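You operate a simulated robot arm through the tools that you are given. There is no shell and no other tool.

You are at the controls of a simulated robot arm. One attempt, no reset.

Task
Set up the heater for the job card's bearing, but don't start it.
Fine: bearing over the post, steel bar shut, red lever down, dial at the card's value, white switch on.

Only the result counts: the job must be done as asked and must still hold three seconds after the hand-in. Knocking over, shifting, dropping, spilling or breaking anything else fails it.

Robot
A 7-joint arm with a two-finger parallel gripper, fixed in place. Base frame: the origin is at the foot of the arm, x ahead of it, y to its left, z up; the work surface is at about z = 860. Units: mm, rad, N and s.
With the tool pointing down near the work surface it reaches from about 400 to 900 mm from the base axis. Its first joint turns from -2.496 to 2.496 rad. Payload 3 kg.
The TCP is the grasp point between the finger pads, 30 mm short of the fingertips. In the tool frame z runs along the fingers and y along their closing line. Largest opening 94 mm; finger width 28, thickness 10; the body of the gripper, 50 by 96 mm, starts 55 mm behind the TCP.
Orientation is that of the tool frame in the base frame, as a unit quaternion [w, x, y, z]. With the fingers straight down and closing along the base's y, the tool's x points along the base's -x, its y along +y and its z along -z.

Tools
- The arm moves only by the tool arm_command. Its argument "increments" is a list of rows, each a list of 3 entries, a list of its own where there are three numbers: the shift along the base's x, y, z in units of 20 mm (1.0 is 20 mm), then the turn, a rotation vector about the base's x, y, z in units of 4 degrees (1.0 is 4 degrees), then the closure, from 0 (fully open) to 1 (shut). In form: [[[dx, dy, dz], [ax, ay, az], claw], ...]. A call has 1 to 20 rows; each row shifts and turns the commanded pose from where the row before left it. A call with a number of a shift or a turn outside -1 to 1 is refused whole. Rows are played at 5 a second. More than 50 mm and 0.15 rad between two rows, or a gripper value outside its range, and nothing of the call is played. Where a pose cannot be reached the arm comes as near as it can. A force on the tool above 50 N (or 10 N above the force at the start of the call, whichever is more), or a blocked arm, ends the call early, and 0.2 s more pass. Each finger travels about 72 mm/s and halts on what it meets, pressing with about 27 N; the grip force reading is that of the motor and also rises with nothing between the fingers. The clock runs only during rows and for 0.2 s after the last one: add rows that do not move to give the fingers time. It gives the time, the measured TCP pose, the force on the tool (base axes), the opening and the grip force at its end, in the units of the frame above (readings bear some noise), with the torque about the TCP (base axes, N m) and any sound that the robot's microphone picked up, and new pictures: "show" is both (left out), scene, wrist or none.
- Cameras (640 x 400 px; columns grow to the right, rows downward): "scene" is fixed at [217.9, -500.1, 1642]; the picture's right is [0.17, -0.98, 0.00], its down [-0.78, -0.14, -0.61] and it looks along [0.60, 0.11, -0.79] (base axes); focal length 237 px, centre (320, 200). "wrist" rides on the gripper at [76, 14, -102] in the tool frame; the picture's right is [-0.18, 0.98, 0.00], its down [-0.75, -0.14, -0.64] and it looks along [-0.63, -0.12, 0.77] (tool axes); focal length 243 px, centre (320, 200). There is no depth. A picture from a camera that has moved, and an enlarged one, comes with that camera's place and axes in the base frame and with its lens.
- close_up(camera, box): a new picture of the part [left, top, right, bottom] of that camera's present view, enlarged. The clock stands still meanwhile.
- finish_job(): hands the job in; it is judged then, once.

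Places have to be worked out from the pictures, the camera data and where the tool is seen. Open the gripper and draw the arm clear of the work before you hand the job in, unless the task says otherwise.

The tools are called as a command line: name --argument value ..., lists and objects as JSON in quotes. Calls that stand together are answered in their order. arm_command: Moves the arm, as the interface text tells. Its arguments: {"type":"object","properties":{"increments":{"type":"array","items":{"type":"array"}},"show":{"type":"string","enum":["both","scene","wrist","none"]}},"required":["increments"]} The other tools are called the same way: close_up (camera, box) takes an enlarged picture of a part of a camera's view; finish_job () hands the job in.

At the start:

```text
time: 0.0
tcp_pos: [583.8, 50.3, 1259.1]
tool_rot: [-0.001, -0.001, 1.0, 0.0]
force: [-0.3, -0.2, 0.5]
ft_torque: [0.02, 0.0, 0.01]
finger_gap: 94.0
finger_force: 0.1
```

scene: 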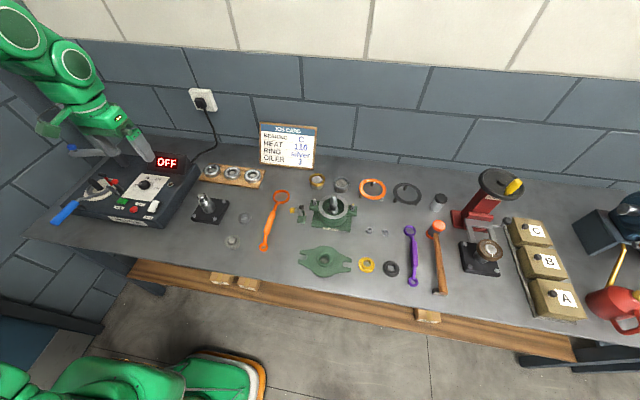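
wrist: 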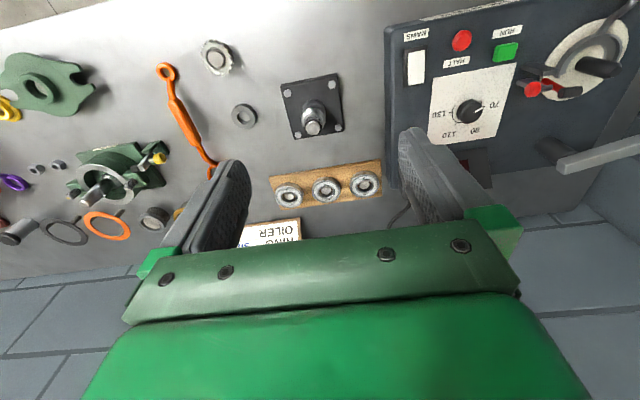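

I'll start by looking closely at the job card, the heater, and the bearing rack before moving anything.

close_up --camera "scene" --box '[250, 115, 330, 175]'

close_up --camera "scene" --box '[40, 130, 210, 236]'

close_up --camera "scene" --box '[180, 150, 300, 225]'

close_up --camera "wrist" --box '[380, 0, 640, 200]'

close_up --camera "wrist" --box '[220, 60, 420, 220]'

```text
6.67 times, centred on (290, 145) of scene
camera zoom: at [217.9, -500.1, 1642.0], right [0.17, -0.98, 0.0], down [-0.78, -0.14, -0.61], along [0.6, 0.11, -0.79], focal length 1581 px, centre (520, 567)
```

zoom: 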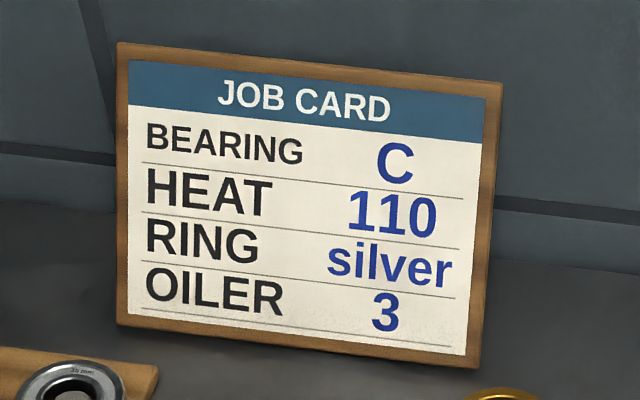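

```text
3.76 times, centred on (125, 183) of scene
camera zoom: at [217.9, -500.1, 1642.0], right [0.17, -0.98, 0.0], down [-0.78, -0.14, -0.61], along [0.6, 0.11, -0.79], focal length 893 px, centre (1054, 264)
```

zoom: 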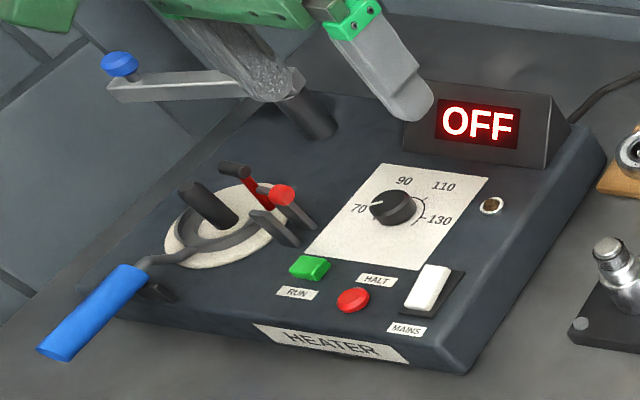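

```text
5.33 times, centred on (240, 188) of scene
camera zoom: at [217.9, -500.1, 1642.0], right [0.17, -0.98, 0.0], down [-0.78, -0.14, -0.61], along [0.6, 0.11, -0.79], focal length 1265 px, centre (747, 267)
```

zoom: 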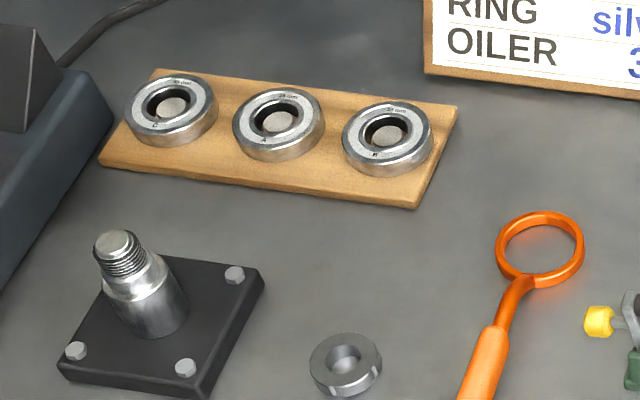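

```text
2.00 times, centred on (510, 100) of wrist
camera zoom: at [508.8, 63.9, 1361.8], right [0.18, 0.98, 0.0], down [0.75, -0.14, 0.64], along [0.63, -0.12, -0.77], focal length 485 px, centre (-60, 400)
```

zoom: 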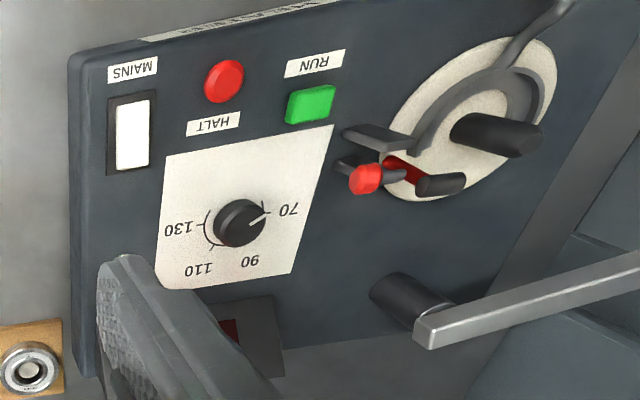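

```text
2.50 times, centred on (320, 140) of wrist
camera zoom: at [508.8, 63.9, 1361.8], right [0.18, 0.98, 0.0], down [0.75, -0.14, 0.64], along [0.63, -0.12, -0.77], focal length 606 px, centre (320, 350)
```

zoom: 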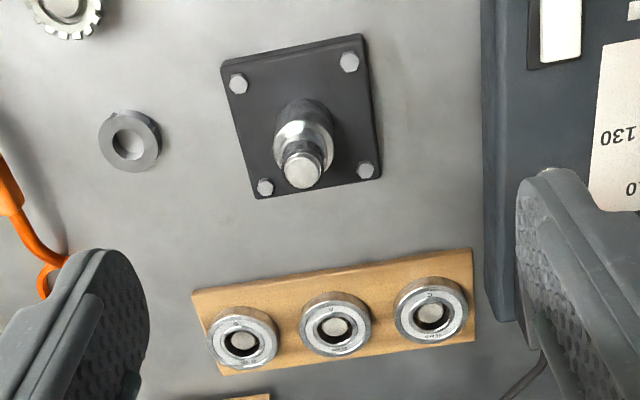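

The card says bearing C, heat 110. I'll zoom further in to read the letters on the three bearings.

close_up --camera "scene" --box '[198, 158, 226, 182]'

close_up --camera "scene" --box '[218, 160, 246, 184]'

close_up --camera "scene" --box '[238, 164, 266, 188]'

close_up --camera "wrist" --box '[270, 165, 390, 215]'

```text
16.00 times, centred on (212, 170) of scene
camera zoom: at [217.9, -500.1, 1642.0], right [0.17, -0.98, 0.0], down [-0.78, -0.14, -0.61], along [0.6, 0.11, -0.79], focal length 3794 px, centre (2048, 680)
```

zoom: 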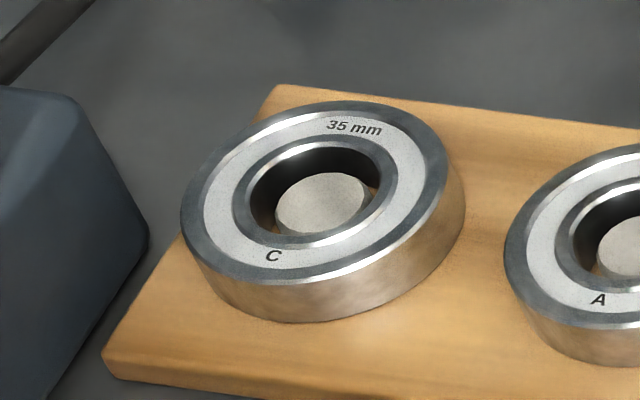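

```text
16.00 times, centred on (232, 172) of scene
camera zoom: at [217.9, -500.1, 1642.0], right [0.17, -0.98, 0.0], down [-0.78, -0.14, -0.61], along [0.6, 0.11, -0.79], focal length 3794 px, centre (1728, 648)
```

zoom: 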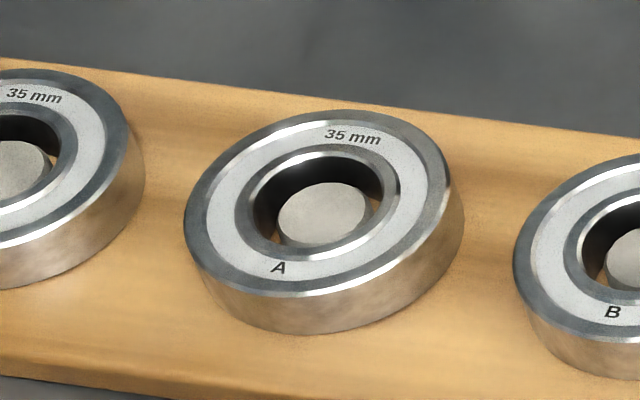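

```text
16.00 times, centred on (252, 176) of scene
camera zoom: at [217.9, -500.1, 1642.0], right [0.17, -0.98, 0.0], down [-0.78, -0.14, -0.61], along [0.6, 0.11, -0.79], focal length 3794 px, centre (1408, 584)
```

zoom: 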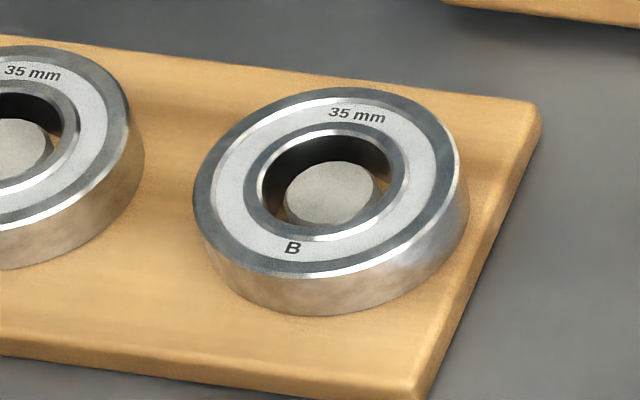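

```text
5.33 times, centred on (330, 190) of wrist
camera zoom: at [508.8, 63.9, 1361.8], right [0.18, 0.98, 0.0], down [0.75, -0.14, 0.64], along [0.63, -0.12, -0.77], focal length 1294 px, centre (267, 253)
```

zoom: 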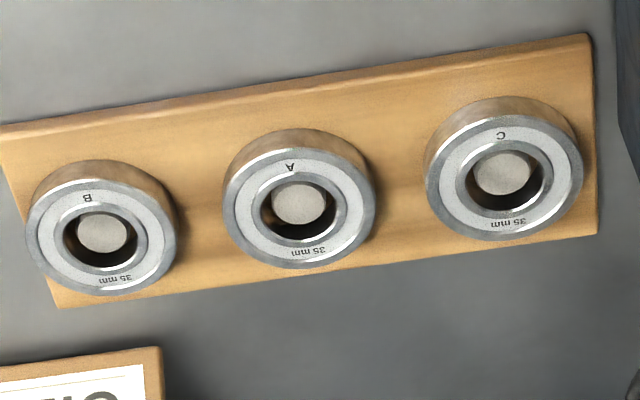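

Bearing C is the one nearest the heater (about x 870, y 103, top z ≈ 893; roughly 72 mm OD). I now move the arm back and left at its present height to look at the heater from above with the wrist camera.

arm_command --increments '[[[-0.4, 0.95, 0], [0, 0, 0], 0], [[-0.4, 0.95, 0], [0, 0, 0], 0], [[-0.4, 0.95, 0], [0, 0, 0], 0], [[-0.4, 0.95, 0], [0, 0, 0], 0], [[-0.4, 0.95, 0], [0, 0, 0], 0], [[-0.4, 0.95, 0], [0, 0, 0], 0], [[-0.4, 0.95, 0], [0, 0, 0], 0], [[-0.4, 0.95, 0], [0, 0, 0], 0], [[-0.4, 0.95, 0], [0, 0, 0], 0], [[-0.4, 0.95, 0], [0, 0, 0], 0], [[-0.4, 0.95, 0], [0, 0, 0], 0], [[-0.4, 0.95, 0], [0, 0, 0], 0], [[-0.4, 0.95, 0], [0, 0, 0], 0], [[-0.4, 0.95, 0], [0, 0, 0], 0], [[0, 0, 0], [0, 0, 0], 0]]'

```text
time: 3.2
tcp_pos: [473.5, 315.6, 1260.5]
tool_rot: [0.0, -0.001, 1.0, 0.0]
force: [0.7, -0.1, -0.2]
ft_torque: [0.01, 0.01, -0.01]
finger_gap: 94.1
finger_force: 0.0
camera wrist: at [397.6, 330.9, 1363.3], right [0.18, 0.98, 0.0], down [0.75, -0.14, 0.64], along [0.63, -0.12, -0.77], focal length 243 px, centre (320, 200)
```

scene: 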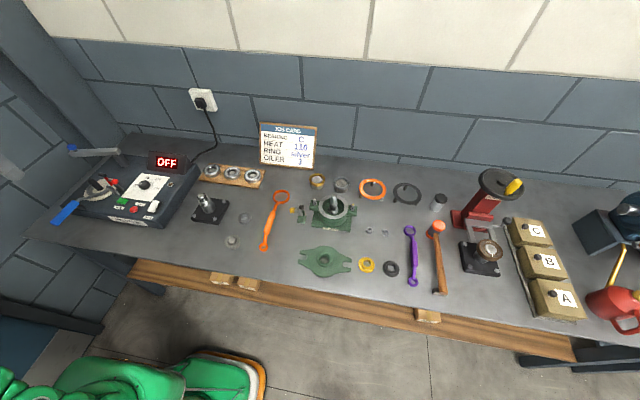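
wrist: 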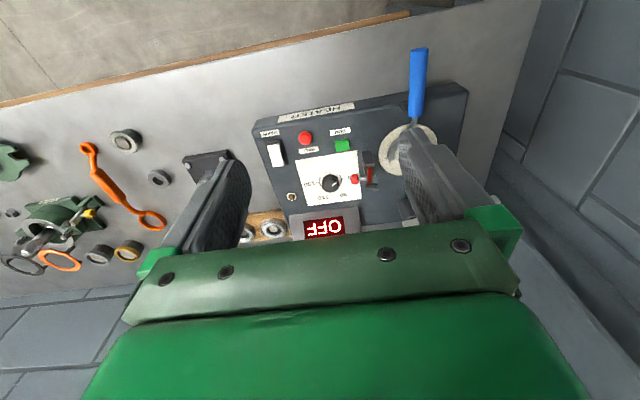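

The scene camera now sees the heater unobstructed, so I zoom in on its parts from both cameras.

close_up --camera "scene" --box '[40, 130, 136, 230]'

close_up --camera "scene" --box '[76, 160, 140, 216]'

close_up --camera "scene" --box '[110, 145, 206, 225]'

close_up --camera "wrist" --box '[340, 30, 500, 230]'

```text
4.00 times, centred on (88, 180) of scene
camera zoom: at [217.9, -500.1, 1642.0], right [0.17, -0.98, 0.0], down [-0.78, -0.14, -0.61], along [0.6, 0.11, -0.79], focal length 949 px, centre (1248, 280)
```

zoom: 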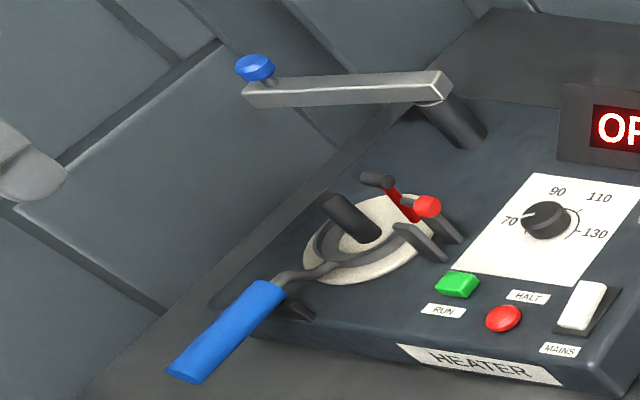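

```text
7.14 times, centred on (108, 188) of scene
camera zoom: at [217.9, -500.1, 1642.0], right [0.17, -0.98, 0.0], down [-0.78, -0.14, -0.61], along [0.6, 0.11, -0.79], focal length 1694 px, centre (1834, 286)
```

zoom: 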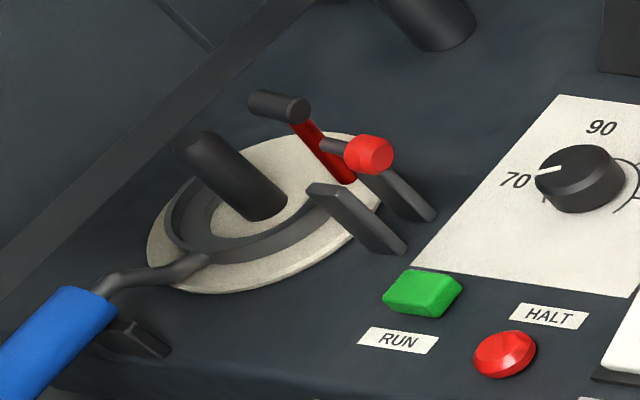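

```text
5.00 times, centred on (158, 185) of scene
camera zoom: at [217.9, -500.1, 1642.0], right [0.17, -0.98, 0.0], down [-0.78, -0.14, -0.61], along [0.6, 0.11, -0.79], focal length 1186 px, centre (1130, 275)
```

zoom: 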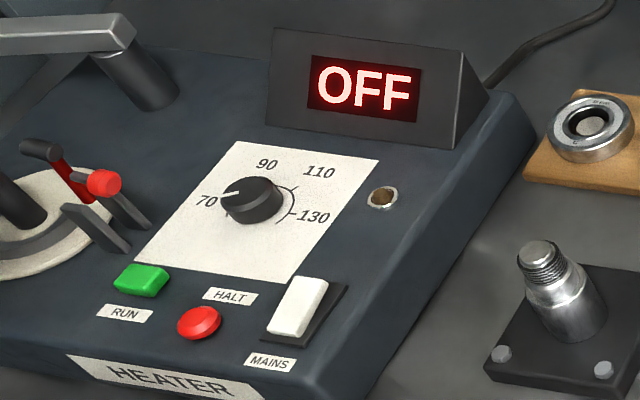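

```text
2.00 times, centred on (420, 130) of wrist
camera zoom: at [397.6, 330.9, 1363.3], right [0.18, 0.98, 0.0], down [0.75, -0.14, 0.64], along [0.63, -0.12, -0.77], focal length 485 px, centre (120, 340)
```

zoom: 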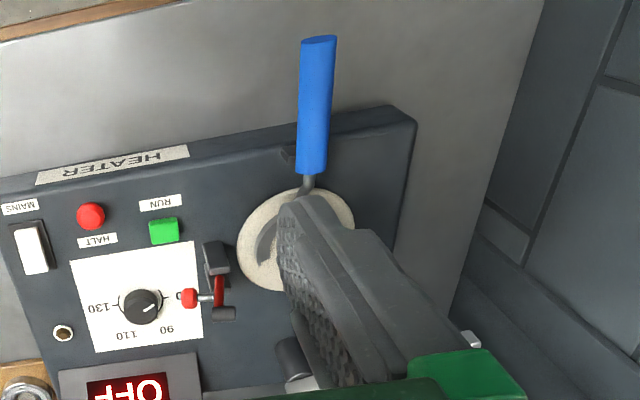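

The heater has a post on a pale plate, a fork with a blue handle around the post, a red lever hinged between two brackets, and a steel bar with a blue knob swung open toward +y. I shift left so those parts fall between the fingers in the wrist view.

arm_command --increments '[[[0, 0.95, 0], [0, 0, 0], 0], [[0, 0.95, 0], [0, 0, 0], 0], [[0, 0.95, 0], [0, 0, 0], 0], [[0, 0.95, 0], [0, 0, 0], 0], [[0, 0.95, 0], [0, 0, 0], 0], [[0, 0.95, 0], [0, 0, 0], 0], [[0, 0.95, 0], [0, 0, 0], 0], [[0, 0.95, 0], [0, 0, 0], 0], [[0, 0.95, 0], [0, 0, 0], 0], [[0, 0.0, 0], [0, 0, 0], 0]]' --show "wrist"

```text
time: 5.4
tcp_pos: [472.3, 488.0, 1260.6]
tool_rot: [0.001, 0.001, 1.0, 0.0]
force: [1.0, -0.1, -0.5]
ft_torque: [0.0, 0.02, 0.04]
finger_gap: 94.2
finger_force: 0.0
camera wrist: at [396.1, 502.0, 1362.6], right [0.18, 0.98, 0.0], down [0.75, -0.14, 0.64], along [0.63, -0.12, -0.77], focal length 243 px, centre (320, 200)
```

wrist: 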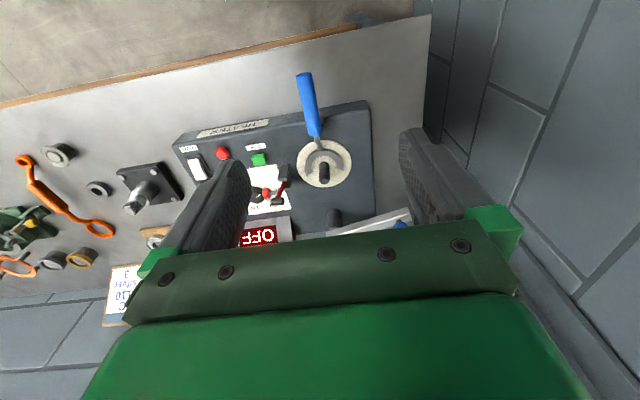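

close_up --camera "wrist" --box '[230, 60, 390, 240]'

close_up --camera "wrist" --box '[250, 125, 370, 200]'

close_up --camera "wrist" --box '[310, 190, 430, 250]'

```text
2.22 times, centred on (310, 150) of wrist
camera zoom: at [396.1, 502.0, 1362.6], right [0.18, 0.98, 0.0], down [0.75, -0.14, 0.64], along [0.63, -0.12, -0.77], focal length 539 px, centre (342, 311)
```

zoom: 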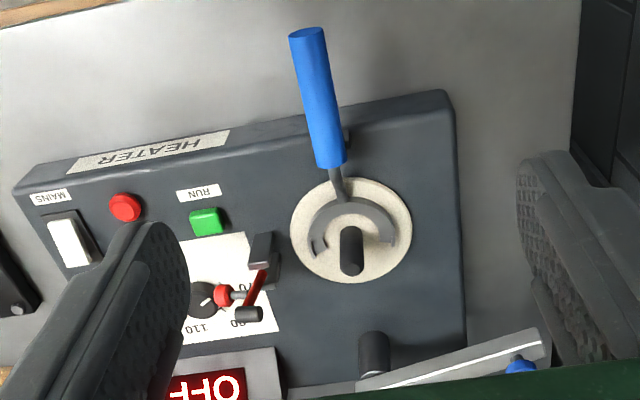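

```text
5.33 times, centred on (310, 162) of wrist
camera zoom: at [396.1, 502.0, 1362.6], right [0.18, 0.98, 0.0], down [0.75, -0.14, 0.64], along [0.63, -0.12, -0.77], focal length 1294 px, centre (373, 400)
```

zoom: 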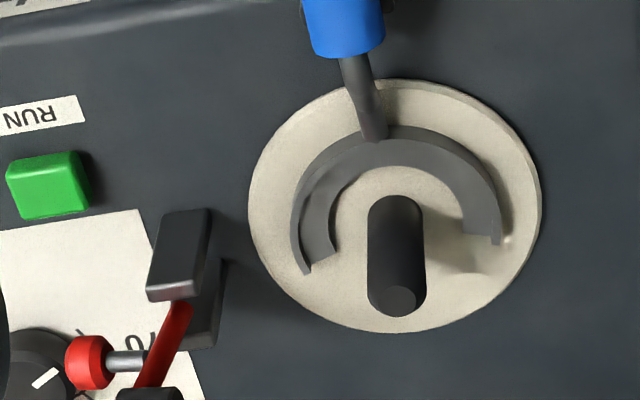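

```text
5.33 times, centred on (370, 220) of wrist
camera zoom: at [396.1, 502.0, 1362.6], right [0.18, 0.98, 0.0], down [0.75, -0.14, 0.64], along [0.63, -0.12, -0.77], focal length 1294 px, centre (53, 93)
```

zoom: 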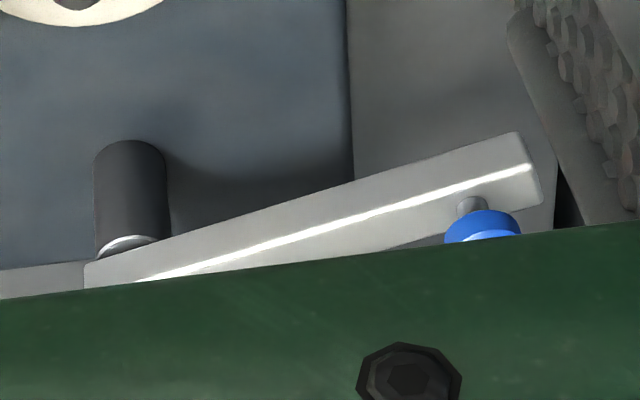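

From the two cameras, I place the post at about (666, 462) with its base near z 927 and top near z 977. The lever pad is near (664, 374, 1023), the red knob near (664, 348, 992), and the bar pivot near (812, 448). I descend partway for a closer look, with the fingertips staying above all of these.

arm_command --increments '[[[0.7, -0.27, -0.85], [0, 0, 0], 0], [[0.7, -0.27, -0.85], [0, 0, 0], 0], [[0.7, -0.27, -0.85], [0, 0, 0], 0], [[0.7, -0.27, -0.85], [0, 0, 0], 0], [[0.7, -0.27, -0.85], [0, 0, 0], 0], [[0.7, -0.27, -0.85], [0, 0, 0], 0], [[0.7, -0.27, -0.85], [0, 0, 0], 0], [[0.7, -0.27, -0.85], [0, 0, 0], 0], [[0.7, -0.27, -0.85], [0, 0, 0], 0], [[0, 0.0, 0], [0, 0, 0], 0]]' --show "both"

```text
time: 7.6
tcp_pos: [598.9, 438.6, 1105.9]
tool_rot: [0.0, 0.0, 1.0, 0.0]
force: [-1.1, -0.8, 0.3]
ft_torque: [-0.01, 0.05, 0.01]
finger_gap: 94.1
finger_force: 0.1
camera wrist: at [523.2, 453.2, 1209.1], right [0.18, 0.98, 0.0], down [0.75, -0.14, 0.64], along [0.63, -0.12, -0.77], focal length 243 px, centre (320, 200)
```

scene: 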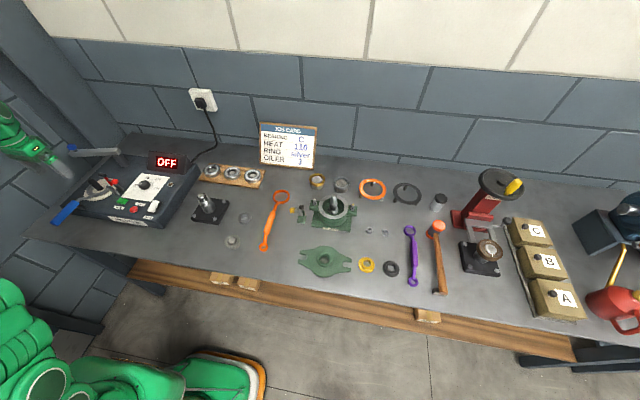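
wrist: 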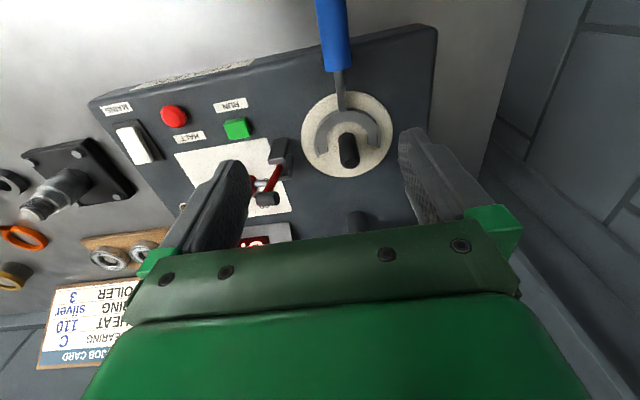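

close_up --camera "wrist" --box '[220, 80, 400, 210]'

close_up --camera "wrist" --box '[235, 125, 315, 215]'

close_up --camera "wrist" --box '[80, 80, 250, 190]'

close_up --camera "scene" --box '[85, 165, 135, 205]'

```text
3.08 times, centred on (310, 145) of wrist
camera zoom: at [523.2, 453.2, 1209.1], right [0.18, 0.98, 0.0], down [0.75, -0.14, 0.64], along [0.63, -0.12, -0.77], focal length 746 px, centre (351, 369)
```

zoom: 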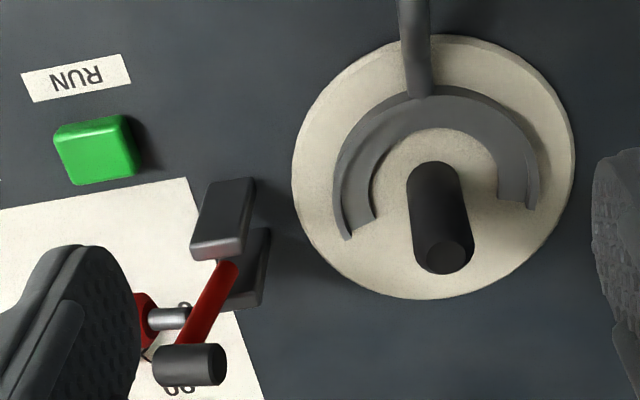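

```text
4.44 times, centred on (275, 170) of wrist
camera zoom: at [523.2, 453.2, 1209.1], right [0.18, 0.98, 0.0], down [0.75, -0.14, 0.64], along [0.63, -0.12, -0.77], focal length 1078 px, centre (520, 333)
```

zoom: 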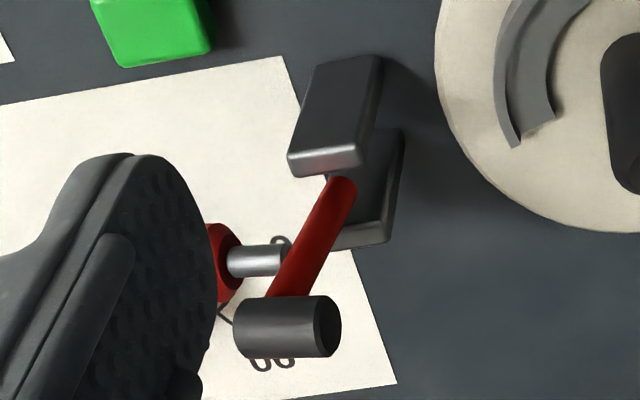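

```text
3.64 times, centred on (165, 135) of wrist
camera zoom: at [523.2, 453.2, 1209.1], right [0.18, 0.98, 0.0], down [0.75, -0.14, 0.64], along [0.63, -0.12, -0.77], focal length 882 px, centre (884, 436)
```

zoom: 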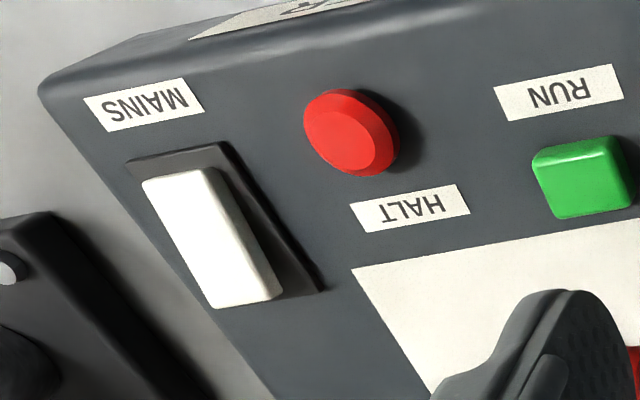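

```text
10.00 times, centred on (110, 185) of scene
camera zoom: at [217.9, -500.1, 1642.0], right [0.17, -0.98, 0.0], down [-0.78, -0.14, -0.61], along [0.6, 0.11, -0.79], focal length 2372 px, centre (2420, 350)
```

zoom: 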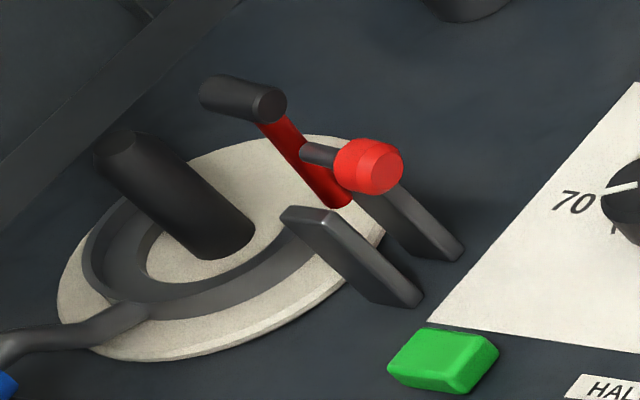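

Closer in, I refine the post to (667, 460.5) with a diameter of about 24 mm. The C-fork is centred on it and opens toward +x. The lever pivots between brackets near (664, 380), so it swings down toward +y. I'll go above bearing C with the tool turned -45° about z, so that the fingers straddle along the (+x,+y) diagonal. That keeps them clear of bearing A, the heater corner, the fork neck and the brackets.

arm_command --increments '[[[0.76, -0.97, 0.2], [0, 0, -0.662], 0], [[0.76, -0.97, 0.2], [0, 0, -0.662], 0], [[0.76, -0.97, 0.2], [0, 0, -0.662], 0], [[0.76, -0.97, 0], [0, 0, -0.662], 0], [[0.76, -0.97, 0], [0, 0, -0.662], 0], [[0.76, -0.97, 0], [0, 0, -0.662], 0], [[0.76, -0.97, 0], [0, 0, -0.662], 0], [[0.76, -0.97, 0], [0, 0, -0.662], 0], [[0.76, -0.97, 0], [0, 0, -0.662], 0], [[0.76, -0.97, 0], [0, 0, -0.662], 0], [[0.76, -0.97, 0], [0, 0, -0.662], 0], [[0.76, -0.97, 0], [0, 0, -0.662], 0], [[0.76, -0.97, 0], [0, 0, -0.662], 0], [[0.76, -0.97, 0], [0, 0, -0.662], 0], [[0.76, -0.97, 0], [0, 0, -0.662], 0], [[0.76, -0.97, 0], [0, 0, -0.662], 0], [[0.76, -0.97, 0], [0, 0, -0.662], 0], [[0, 0, 0], [0, 0, 0], 0]]' --show "both"

```text
time: 11.4
tcp_pos: [837.5, 103.7, 1092.5]
tool_rot: [0.0, 0.383, 0.924, 0.0]
force: [-0.2, 0.4, 0.0]
ft_torque: [-0.01, -0.03, 0.0]
finger_gap: 93.7
finger_force: 0.1
out of reach, approached as far as the arm can: row 15, 16, 17
camera wrist: at [795.0, 168.3, 1193.9], right [0.83, 0.56, 0.0], down [0.43, -0.63, 0.64], along [0.36, -0.53, -0.77], focal length 243 px, centre (320, 200)
```

scene: 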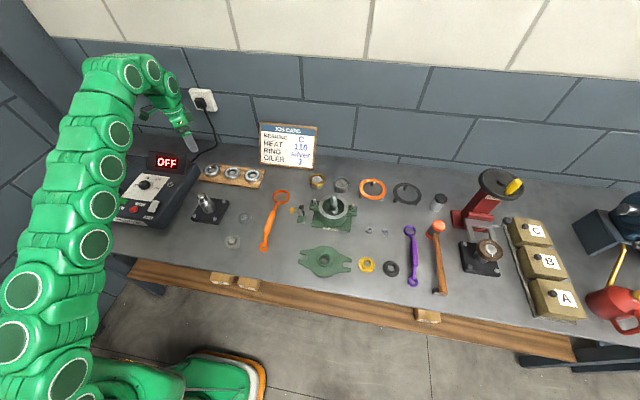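
wrist: 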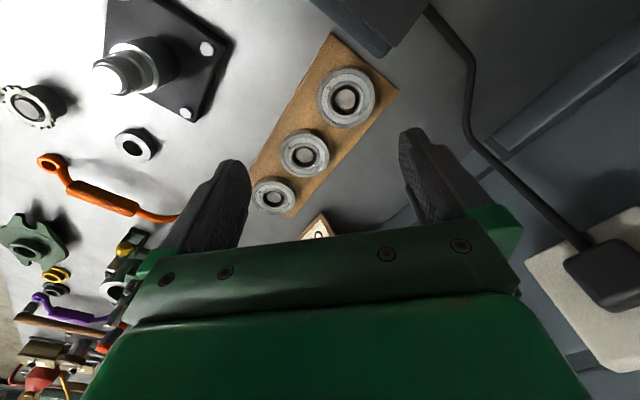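

The arm reached its limit at this height (x ≈ 838). I zoom in on bearing C to refine its position before descending, since there is more reach lower down.

close_up --camera "wrist" --box '[300, 50, 400, 150]'

close_up --camera "wrist" --box '[230, 30, 430, 230]'

```text
4.00 times, centred on (350, 100) of wrist
camera zoom: at [795.0, 168.3, 1193.9], right [0.83, 0.56, 0.0], down [0.43, -0.63, 0.64], along [0.36, -0.53, -0.77], focal length 970 px, centre (200, 600)
```

zoom: 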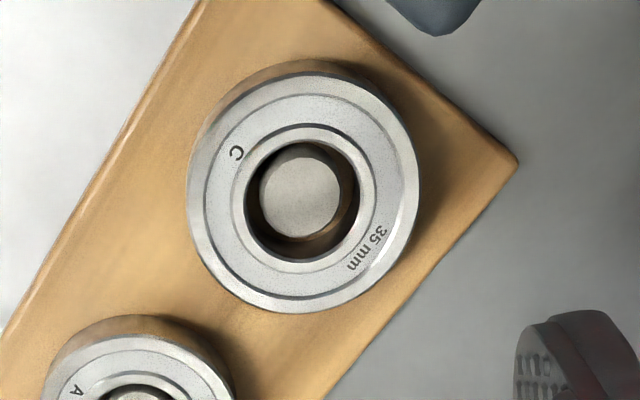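

```text
2.00 times, centred on (330, 130) of wrist
camera zoom: at [795.0, 168.3, 1193.9], right [0.83, 0.56, 0.0], down [0.43, -0.63, 0.64], along [0.36, -0.53, -0.77], focal length 485 px, centre (300, 340)
```

zoom: 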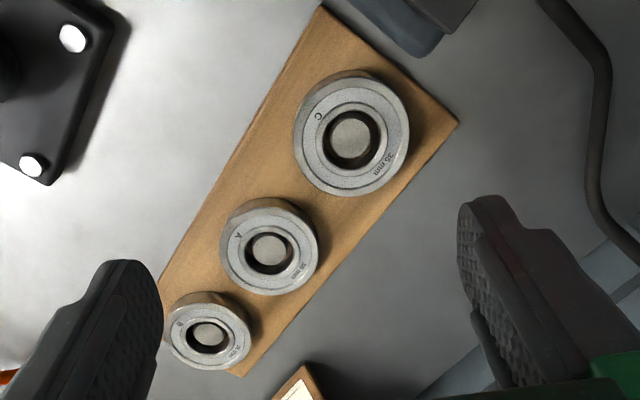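

Combining the views, bearing C's top face is centred near (874, 108, 888). I descend 130 mm first and check the pose before moving out over it.

arm_command --increments '[[[0, 0, -0.95], [0, 0, 0], 0], [[0, 0, -0.95], [0, 0, 0], 0], [[0, 0, -0.95], [0, 0, 0], 0], [[0, 0, -0.95], [0, 0, 0], 0], [[0, 0, -0.95], [0, 0, 0], 0], [[0, 0, -0.95], [0, 0, 0], 0], [[0, 0, -0.95], [0, 0, 0], 0], [[0, 0, 0], [0, 0, 0], 0]]' --show "wrist"

```text
time: 13.2
tcp_pos: [837.4, 104.7, 957.1]
tool_rot: [0.0, 0.383, 0.924, 0.0]
force: [0.0, 0.2, -0.5]
ft_torque: [0.02, 0.04, -0.03]
finger_gap: 94.0
finger_force: 0.0
camera wrist: at [794.0, 168.3, 1059.9], right [0.83, 0.56, 0.0], down [0.43, -0.63, 0.64], along [0.36, -0.53, -0.77], focal length 243 px, centre (320, 200)
```

wrist: 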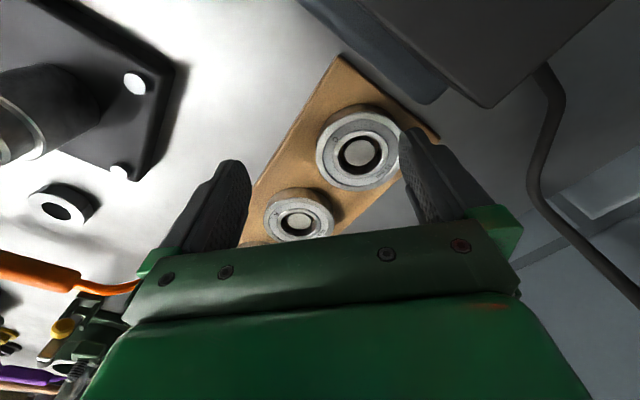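

The commanded pose follows the reached pose. I now move out about 37 mm in x at this height to get over the bearing.

arm_command --increments '[[[0.6, 0.07, 0], [0, 0, 0], 0], [[0.6, 0.07, 0], [0, 0, 0], 0], [[0.6, 0.05, 0], [0, 0, 0], 0], [[0, 0, 0], [0, 0, 0], 0]]' --show "both"

close_up --camera "wrist" --box '[220, 30, 440, 230]'

```text
time: 14.2
tcp_pos: [872.8, 108.9, 956.5]
tool_rot: [-0.001, 0.382, 0.924, -0.001]
force: [0.5, 0.2, 0.1]
ft_torque: [0.01, 0.02, -0.01]
finger_gap: 93.7
finger_force: 0.2
camera wrist: at [828.7, 173.4, 1059.8], right [0.83, 0.56, 0.0], down [0.43, -0.63, 0.64], along [0.36, -0.53, -0.77], focal length 243 px, centre (320, 200)
```

scene: 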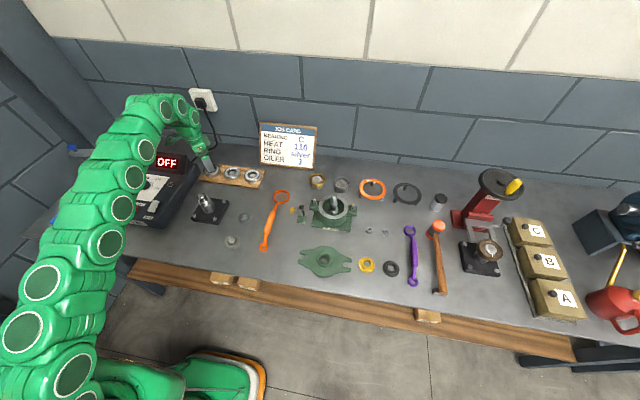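
wrist: 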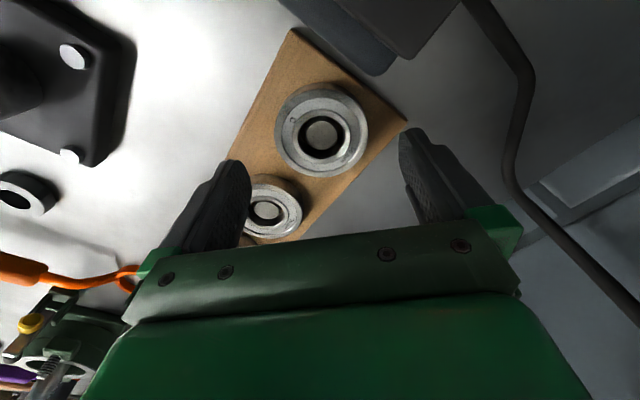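

```text
2.00 times, centred on (330, 130) of wrist
camera zoom: at [828.7, 173.4, 1059.8], right [0.83, 0.56, 0.0], down [0.43, -0.63, 0.64], along [0.36, -0.53, -0.77], focal length 485 px, centre (300, 340)
```

zoom: 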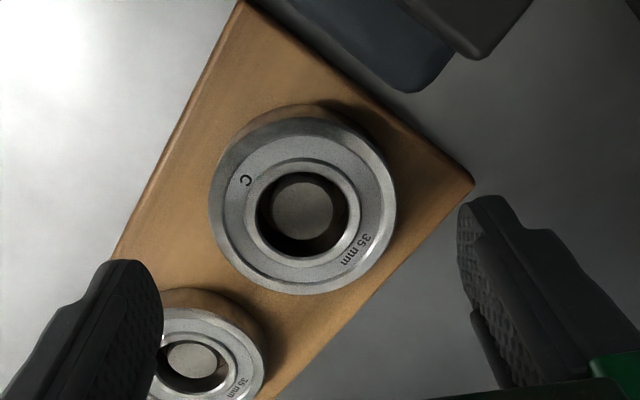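

The bearing now reads (874, 109.5) against the TCP at (873, 109), so it is well centred between the fingers. I descend about 52 mm with the gripper open.

arm_command --increments '[[[0.02, 0.02, -0.65], [0, 0, 0], 0], [[0.02, 0, -0.65], [0, 0, 0], 0], [[0, 0, -0.65], [0, 0, 0], 0], [[0, 0, -0.65], [0, 0, 0], 0], [[0, 0, 0], [0, 0, 0], 0]]' --show "both"

close_up --camera "scene" --box '[180, 140, 260, 195]'

close_up --camera "wrist" --box '[200, 80, 460, 250]'

```text
time: 15.4
tcp_pos: [874.3, 109.1, 906.0]
tool_rot: [0.0, 0.384, 0.924, 0.0]
force: [-0.3, -0.1, -0.6]
ft_torque: [-0.02, -0.01, 0.0]
finger_gap: 93.8
finger_force: 0.1
camera wrist: at [830.9, 173.9, 1008.3], right [0.83, 0.56, 0.0], down [0.43, -0.63, 0.64], along [0.36, -0.53, -0.77], focal length 243 px, centre (320, 200)
```

scene: 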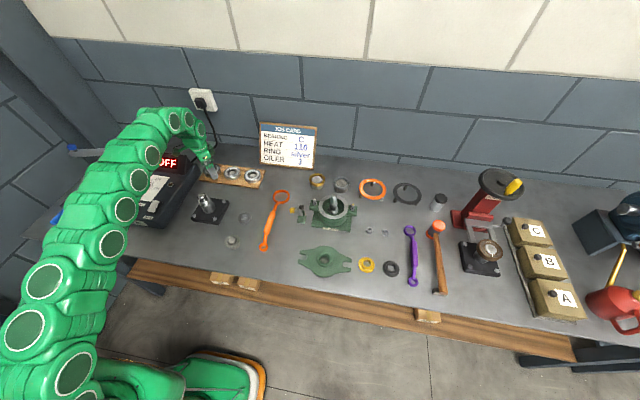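
wrist: 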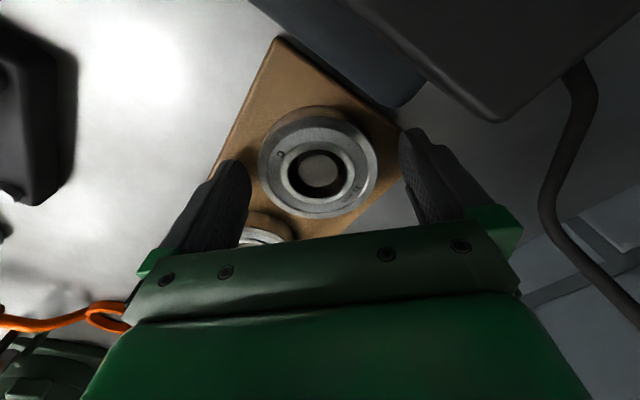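

```text
7.27 times, centred on (220, 168) of scene
camera zoom: at [217.9, -500.1, 1642.0], right [0.17, -0.98, 0.0], down [-0.78, -0.14, -0.61], along [0.6, 0.11, -0.79], focal length 1725 px, centre (1047, 436)
```

zoom: 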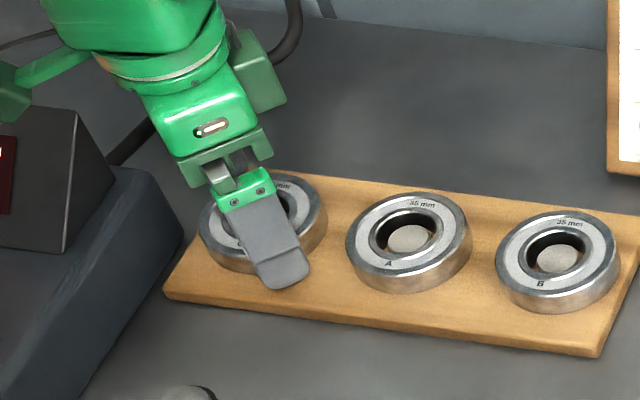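

```text
2.35 times, centred on (330, 165) of wrist
camera zoom: at [830.9, 173.9, 1008.3], right [0.83, 0.56, 0.0], down [0.43, -0.63, 0.64], along [0.36, -0.53, -0.77], focal length 571 px, centre (296, 282)
```

zoom: 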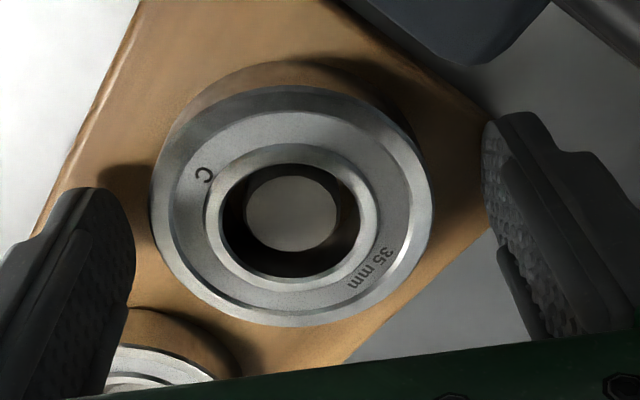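

The fingers straddle bearing C symmetrically, with the tips at about z 876, just above the rack. I drop 2 mm and close the gripper on the outer ring.

arm_command --increments '[[[0, 0.03, -0.1], [0, 0, 0], 0], [[0, 0, 0], [0, 0, 0], 0.3], [[0, 0, 0], [0, 0, 0], 1], [[0, 0, 0], [0, 0, 0], 1], [[0, 0, 0], [0, 0, 0], 1]]' --show "wrist"

```text
time: 16.6
tcp_pos: [873.5, 110.1, 902.9]
tool_rot: [0.001, 0.383, 0.924, 0.0]
force: [-0.9, -0.5, -0.1]
ft_torque: [-0.01, 0.05, 0.0]
finger_gap: 71.4
finger_force: 26.4
camera wrist: at [830.2, 174.7, 1006.0], right [0.83, 0.56, 0.0], down [0.43, -0.63, 0.64], along [0.36, -0.53, -0.77], focal length 243 px, centre (320, 200)
```

wrist: 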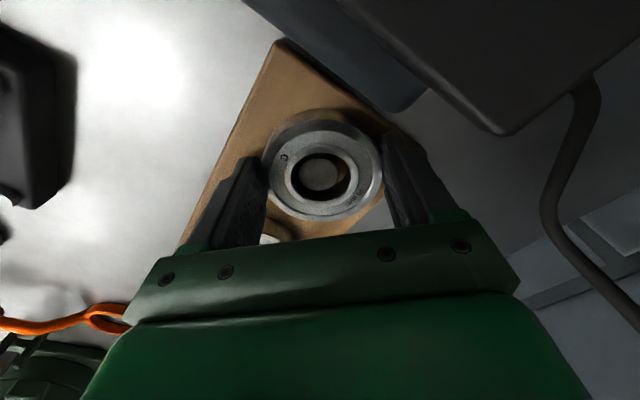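

The grip holds at 71.4 mm with 26 N. I lift straight up about 45 mm to clear the peg and check that the bearing comes along.

arm_command --increments '[[[0, 0, 0.4], [0, 0, 0], 1], [[0, 0, 0.6], [0, 0, 0], 1], [[0, 0, 0.6], [0, 0, 0], 1], [[0, 0, 0.6], [0, 0, 0], 1], [[0, 0, 0], [0, 0, 0], 1]]' --show "both"

close_up --camera "scene" --box '[180, 130, 260, 195]'

```text
time: 17.8
tcp_pos: [873.3, 109.9, 947.7]
tool_rot: [0.001, 0.383, 0.924, 0.0]
force: [0.1, -0.5, -2.8]
ft_torque: [-0.03, 0.0, -0.03]
finger_gap: 71.3
finger_force: 27.0
camera wrist: at [830.1, 173.7, 1050.1], right [0.83, 0.56, 0.0], down [0.43, -0.63, 0.64], along [0.36, -0.53, -0.77], focal length 243 px, centre (320, 200)
```

scene: 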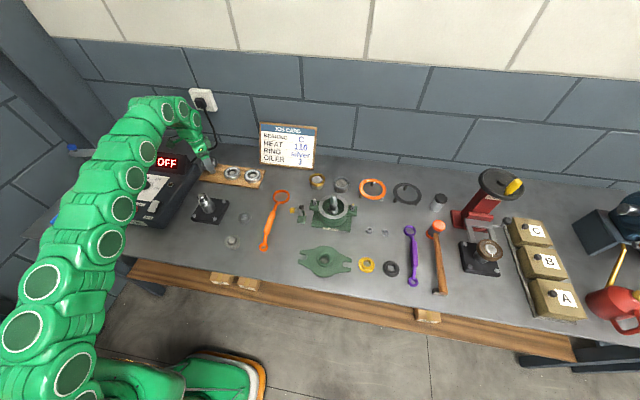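
wrist: 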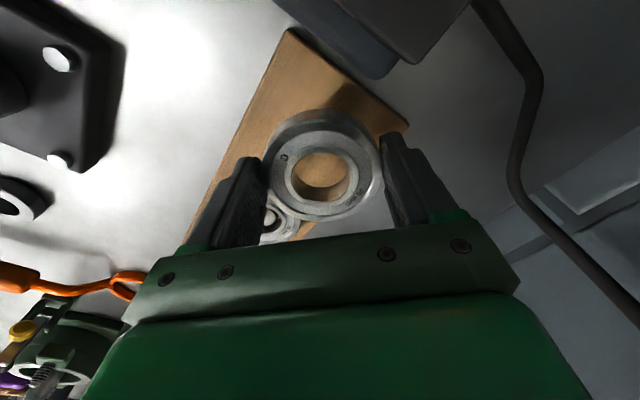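

```text
6.15 times, centred on (220, 162) of scene
camera zoom: at [217.9, -500.1, 1642.0], right [0.17, -0.98, 0.0], down [-0.78, -0.14, -0.61], along [0.6, 0.11, -0.79], focal length 1459 px, centre (935, 431)
```

zoom: 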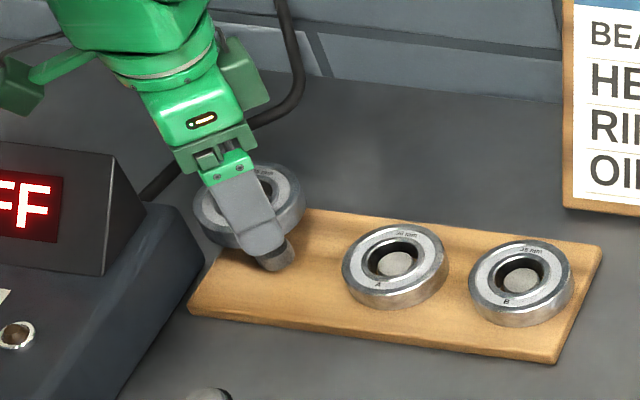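

Bearing C is lifted (about 0.29 kg felt) and the rack is undisturbed. I raise it further while drawing back, to a travel height of about 1100.

arm_command --increments '[[[-0.5, 0, 0.9], [0, 0, 0], 1], [[-0.7, 0, 0.95], [0, 0, 0], 1], [[-0.7, 0, 0.95], [0, 0, 0], 1], [[-0.7, 0.0, 0.95], [0, 0, 0], 1], [[-0.7, 0.2, 0.95], [0, 0, 0], 1], [[-0.7, 0.4, 0.95], [0, 0, 0], 1], [[-0.7, 0.6, 0.95], [0, 0, 0], 1], [[-0.6, 0.8, 0.95], [0, 0, 0], 1], [[-0.3, 0.9, 0.3], [0, 0, 0], 1], [[-0.3, 0.97, 0], [0, 0, 0], 1], [[-0.3, 0.97, 0], [0, 0, 0], 1], [[-0.3, 0.97, 0], [0, 0, 0], 1], [[-0.3, 0.97, 0], [0, 0, 0], 1], [[0, 0, 0], [0, 0, 0], 1]]' --show "both"

```text
time: 20.8
tcp_pos: [739.1, 246.4, 1104.5]
tool_rot: [0.001, 0.383, 0.924, 0.0]
force: [0.1, -0.6, -3.0]
ft_torque: [0.01, 0.03, 0.04]
finger_gap: 71.3
finger_force: 26.9
camera wrist: at [695.9, 309.9, 1206.9], right [0.83, 0.56, 0.0], down [0.43, -0.63, 0.64], along [0.36, -0.53, -0.77], focal length 243 px, centre (320, 200)
```

scene: 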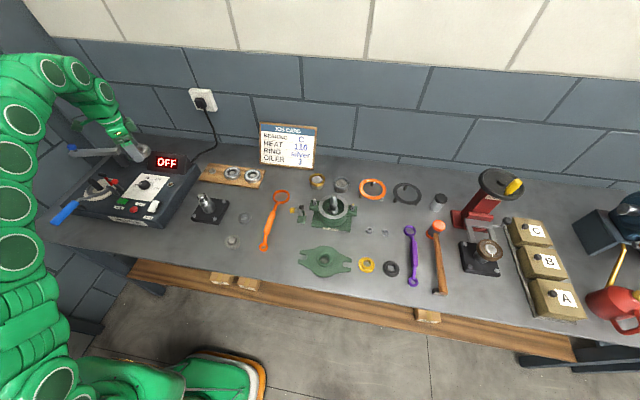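
wrist: 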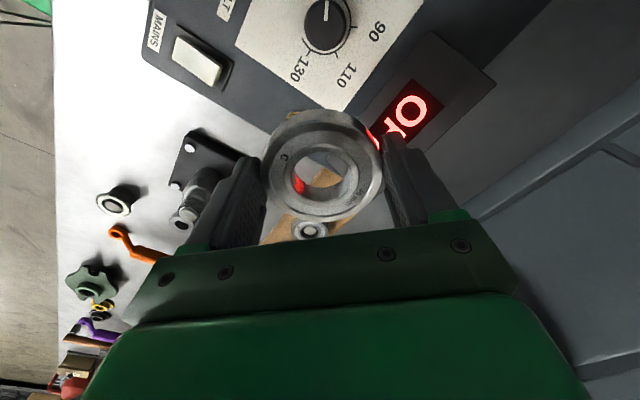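

The bearing is held steadily. I grab a dial close-up while it is in view, then continue to above the post at (667, 460.5).

close_up --camera "wrist" --box '[140, 0, 440, 130]'

arm_command --increments '[[[-0.327, 0.97, 0.1], [0, 0, 0], 1], [[-0.327, 0.97, 0.1], [0, 0, 0], 1], [[-0.327, 0.97, 0], [0, 0, 0], 1], [[-0.327, 0.97, 0], [0, 0, 0], 1], [[-0.327, 0.97, 0], [0, 0, 0], 1], [[-0.327, 0.97, 0], [0, 0, 0], 1], [[-0.327, 0.97, 0], [0, 0, 0], 1], [[-0.327, 0.97, 0], [0, 0, 0], 1], [[-0.327, 0.97, 0], [0, 0, 0], 1], [[-0.327, 0.97, 0], [0, 0, 0], 1], [[-0.327, 0.97, 0], [0, 0, 0], 1], [[0, 0, 0], [0, 0, 0], 1]]' --show "both"

```text
2.13 times, centred on (290, 65) of wrist
camera zoom: at [695.9, 309.9, 1206.9], right [0.83, 0.56, 0.0], down [0.43, -0.63, 0.64], along [0.36, -0.53, -0.77], focal length 518 px, centre (384, 488)
```

zoom: 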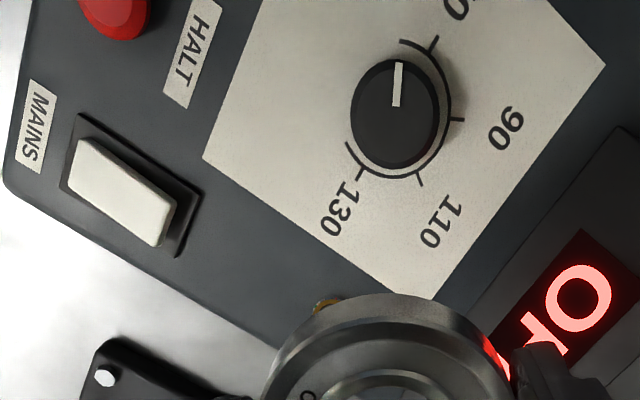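

```text
time: 23.4
tcp_pos: [668.7, 458.3, 1107.0]
tool_rot: [0.0, 0.383, 0.924, 0.0]
force: [-0.3, -0.1, -2.8]
ft_torque: [0.03, 0.01, -0.01]
finger_gap: 71.2
finger_force: 26.7
camera wrist: at [623.8, 522.8, 1209.7], right [0.83, 0.56, 0.0], down [0.43, -0.63, 0.64], along [0.36, -0.53, -0.77], focal length 243 px, centre (320, 200)
```

scene: 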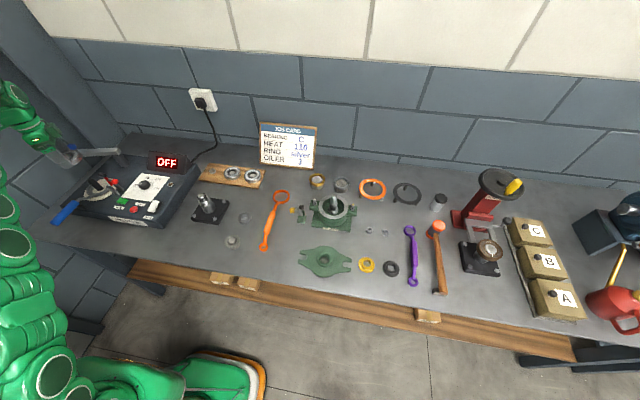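
wrist: 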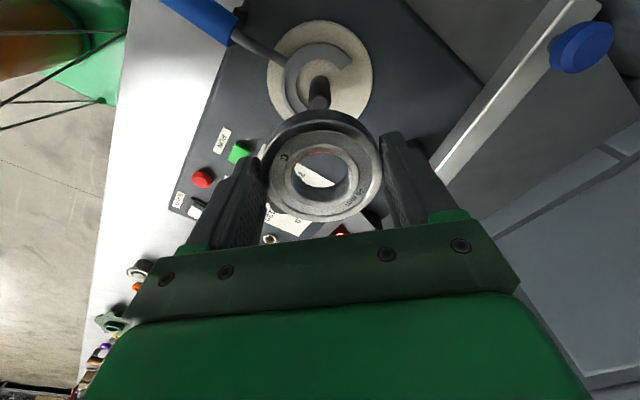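

I'm above the post. I check alignment by locating the post top in this view.

close_up --camera "wrist" --box '[240, 10, 400, 130]'

close_up --camera "scene" --box '[30, 130, 140, 210]'

```text
3.33 times, centred on (320, 70) of wrist
camera zoom: at [623.8, 522.8, 1209.7], right [0.83, 0.56, 0.0], down [0.43, -0.63, 0.64], along [0.36, -0.53, -0.77], focal length 809 px, centre (320, 633)
```

zoom: 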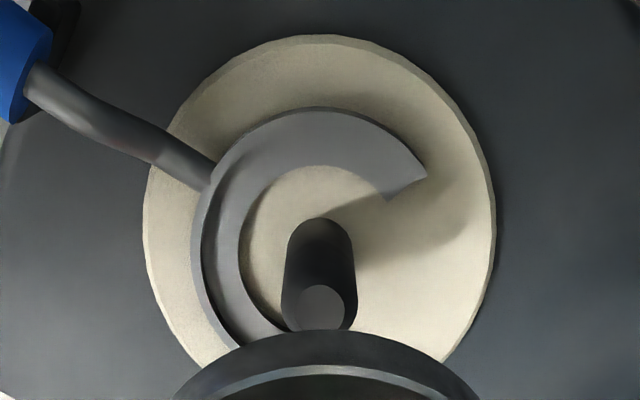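

```text
5.00 times, centred on (85, 170) of scene
camera zoom: at [217.9, -500.1, 1642.0], right [0.17, -0.98, 0.0], down [-0.78, -0.14, -0.61], along [0.6, 0.11, -0.79], focal length 1186 px, centre (1495, 350)
```

zoom: 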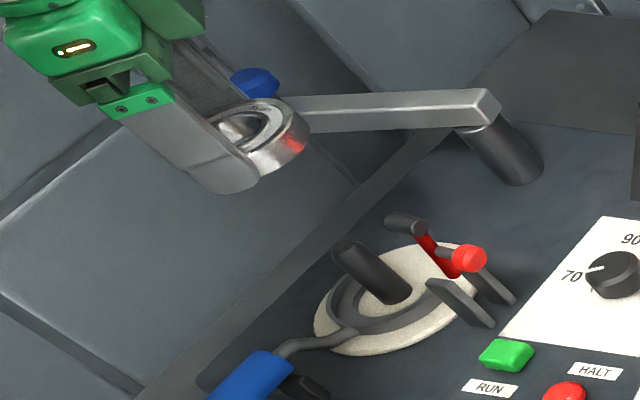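

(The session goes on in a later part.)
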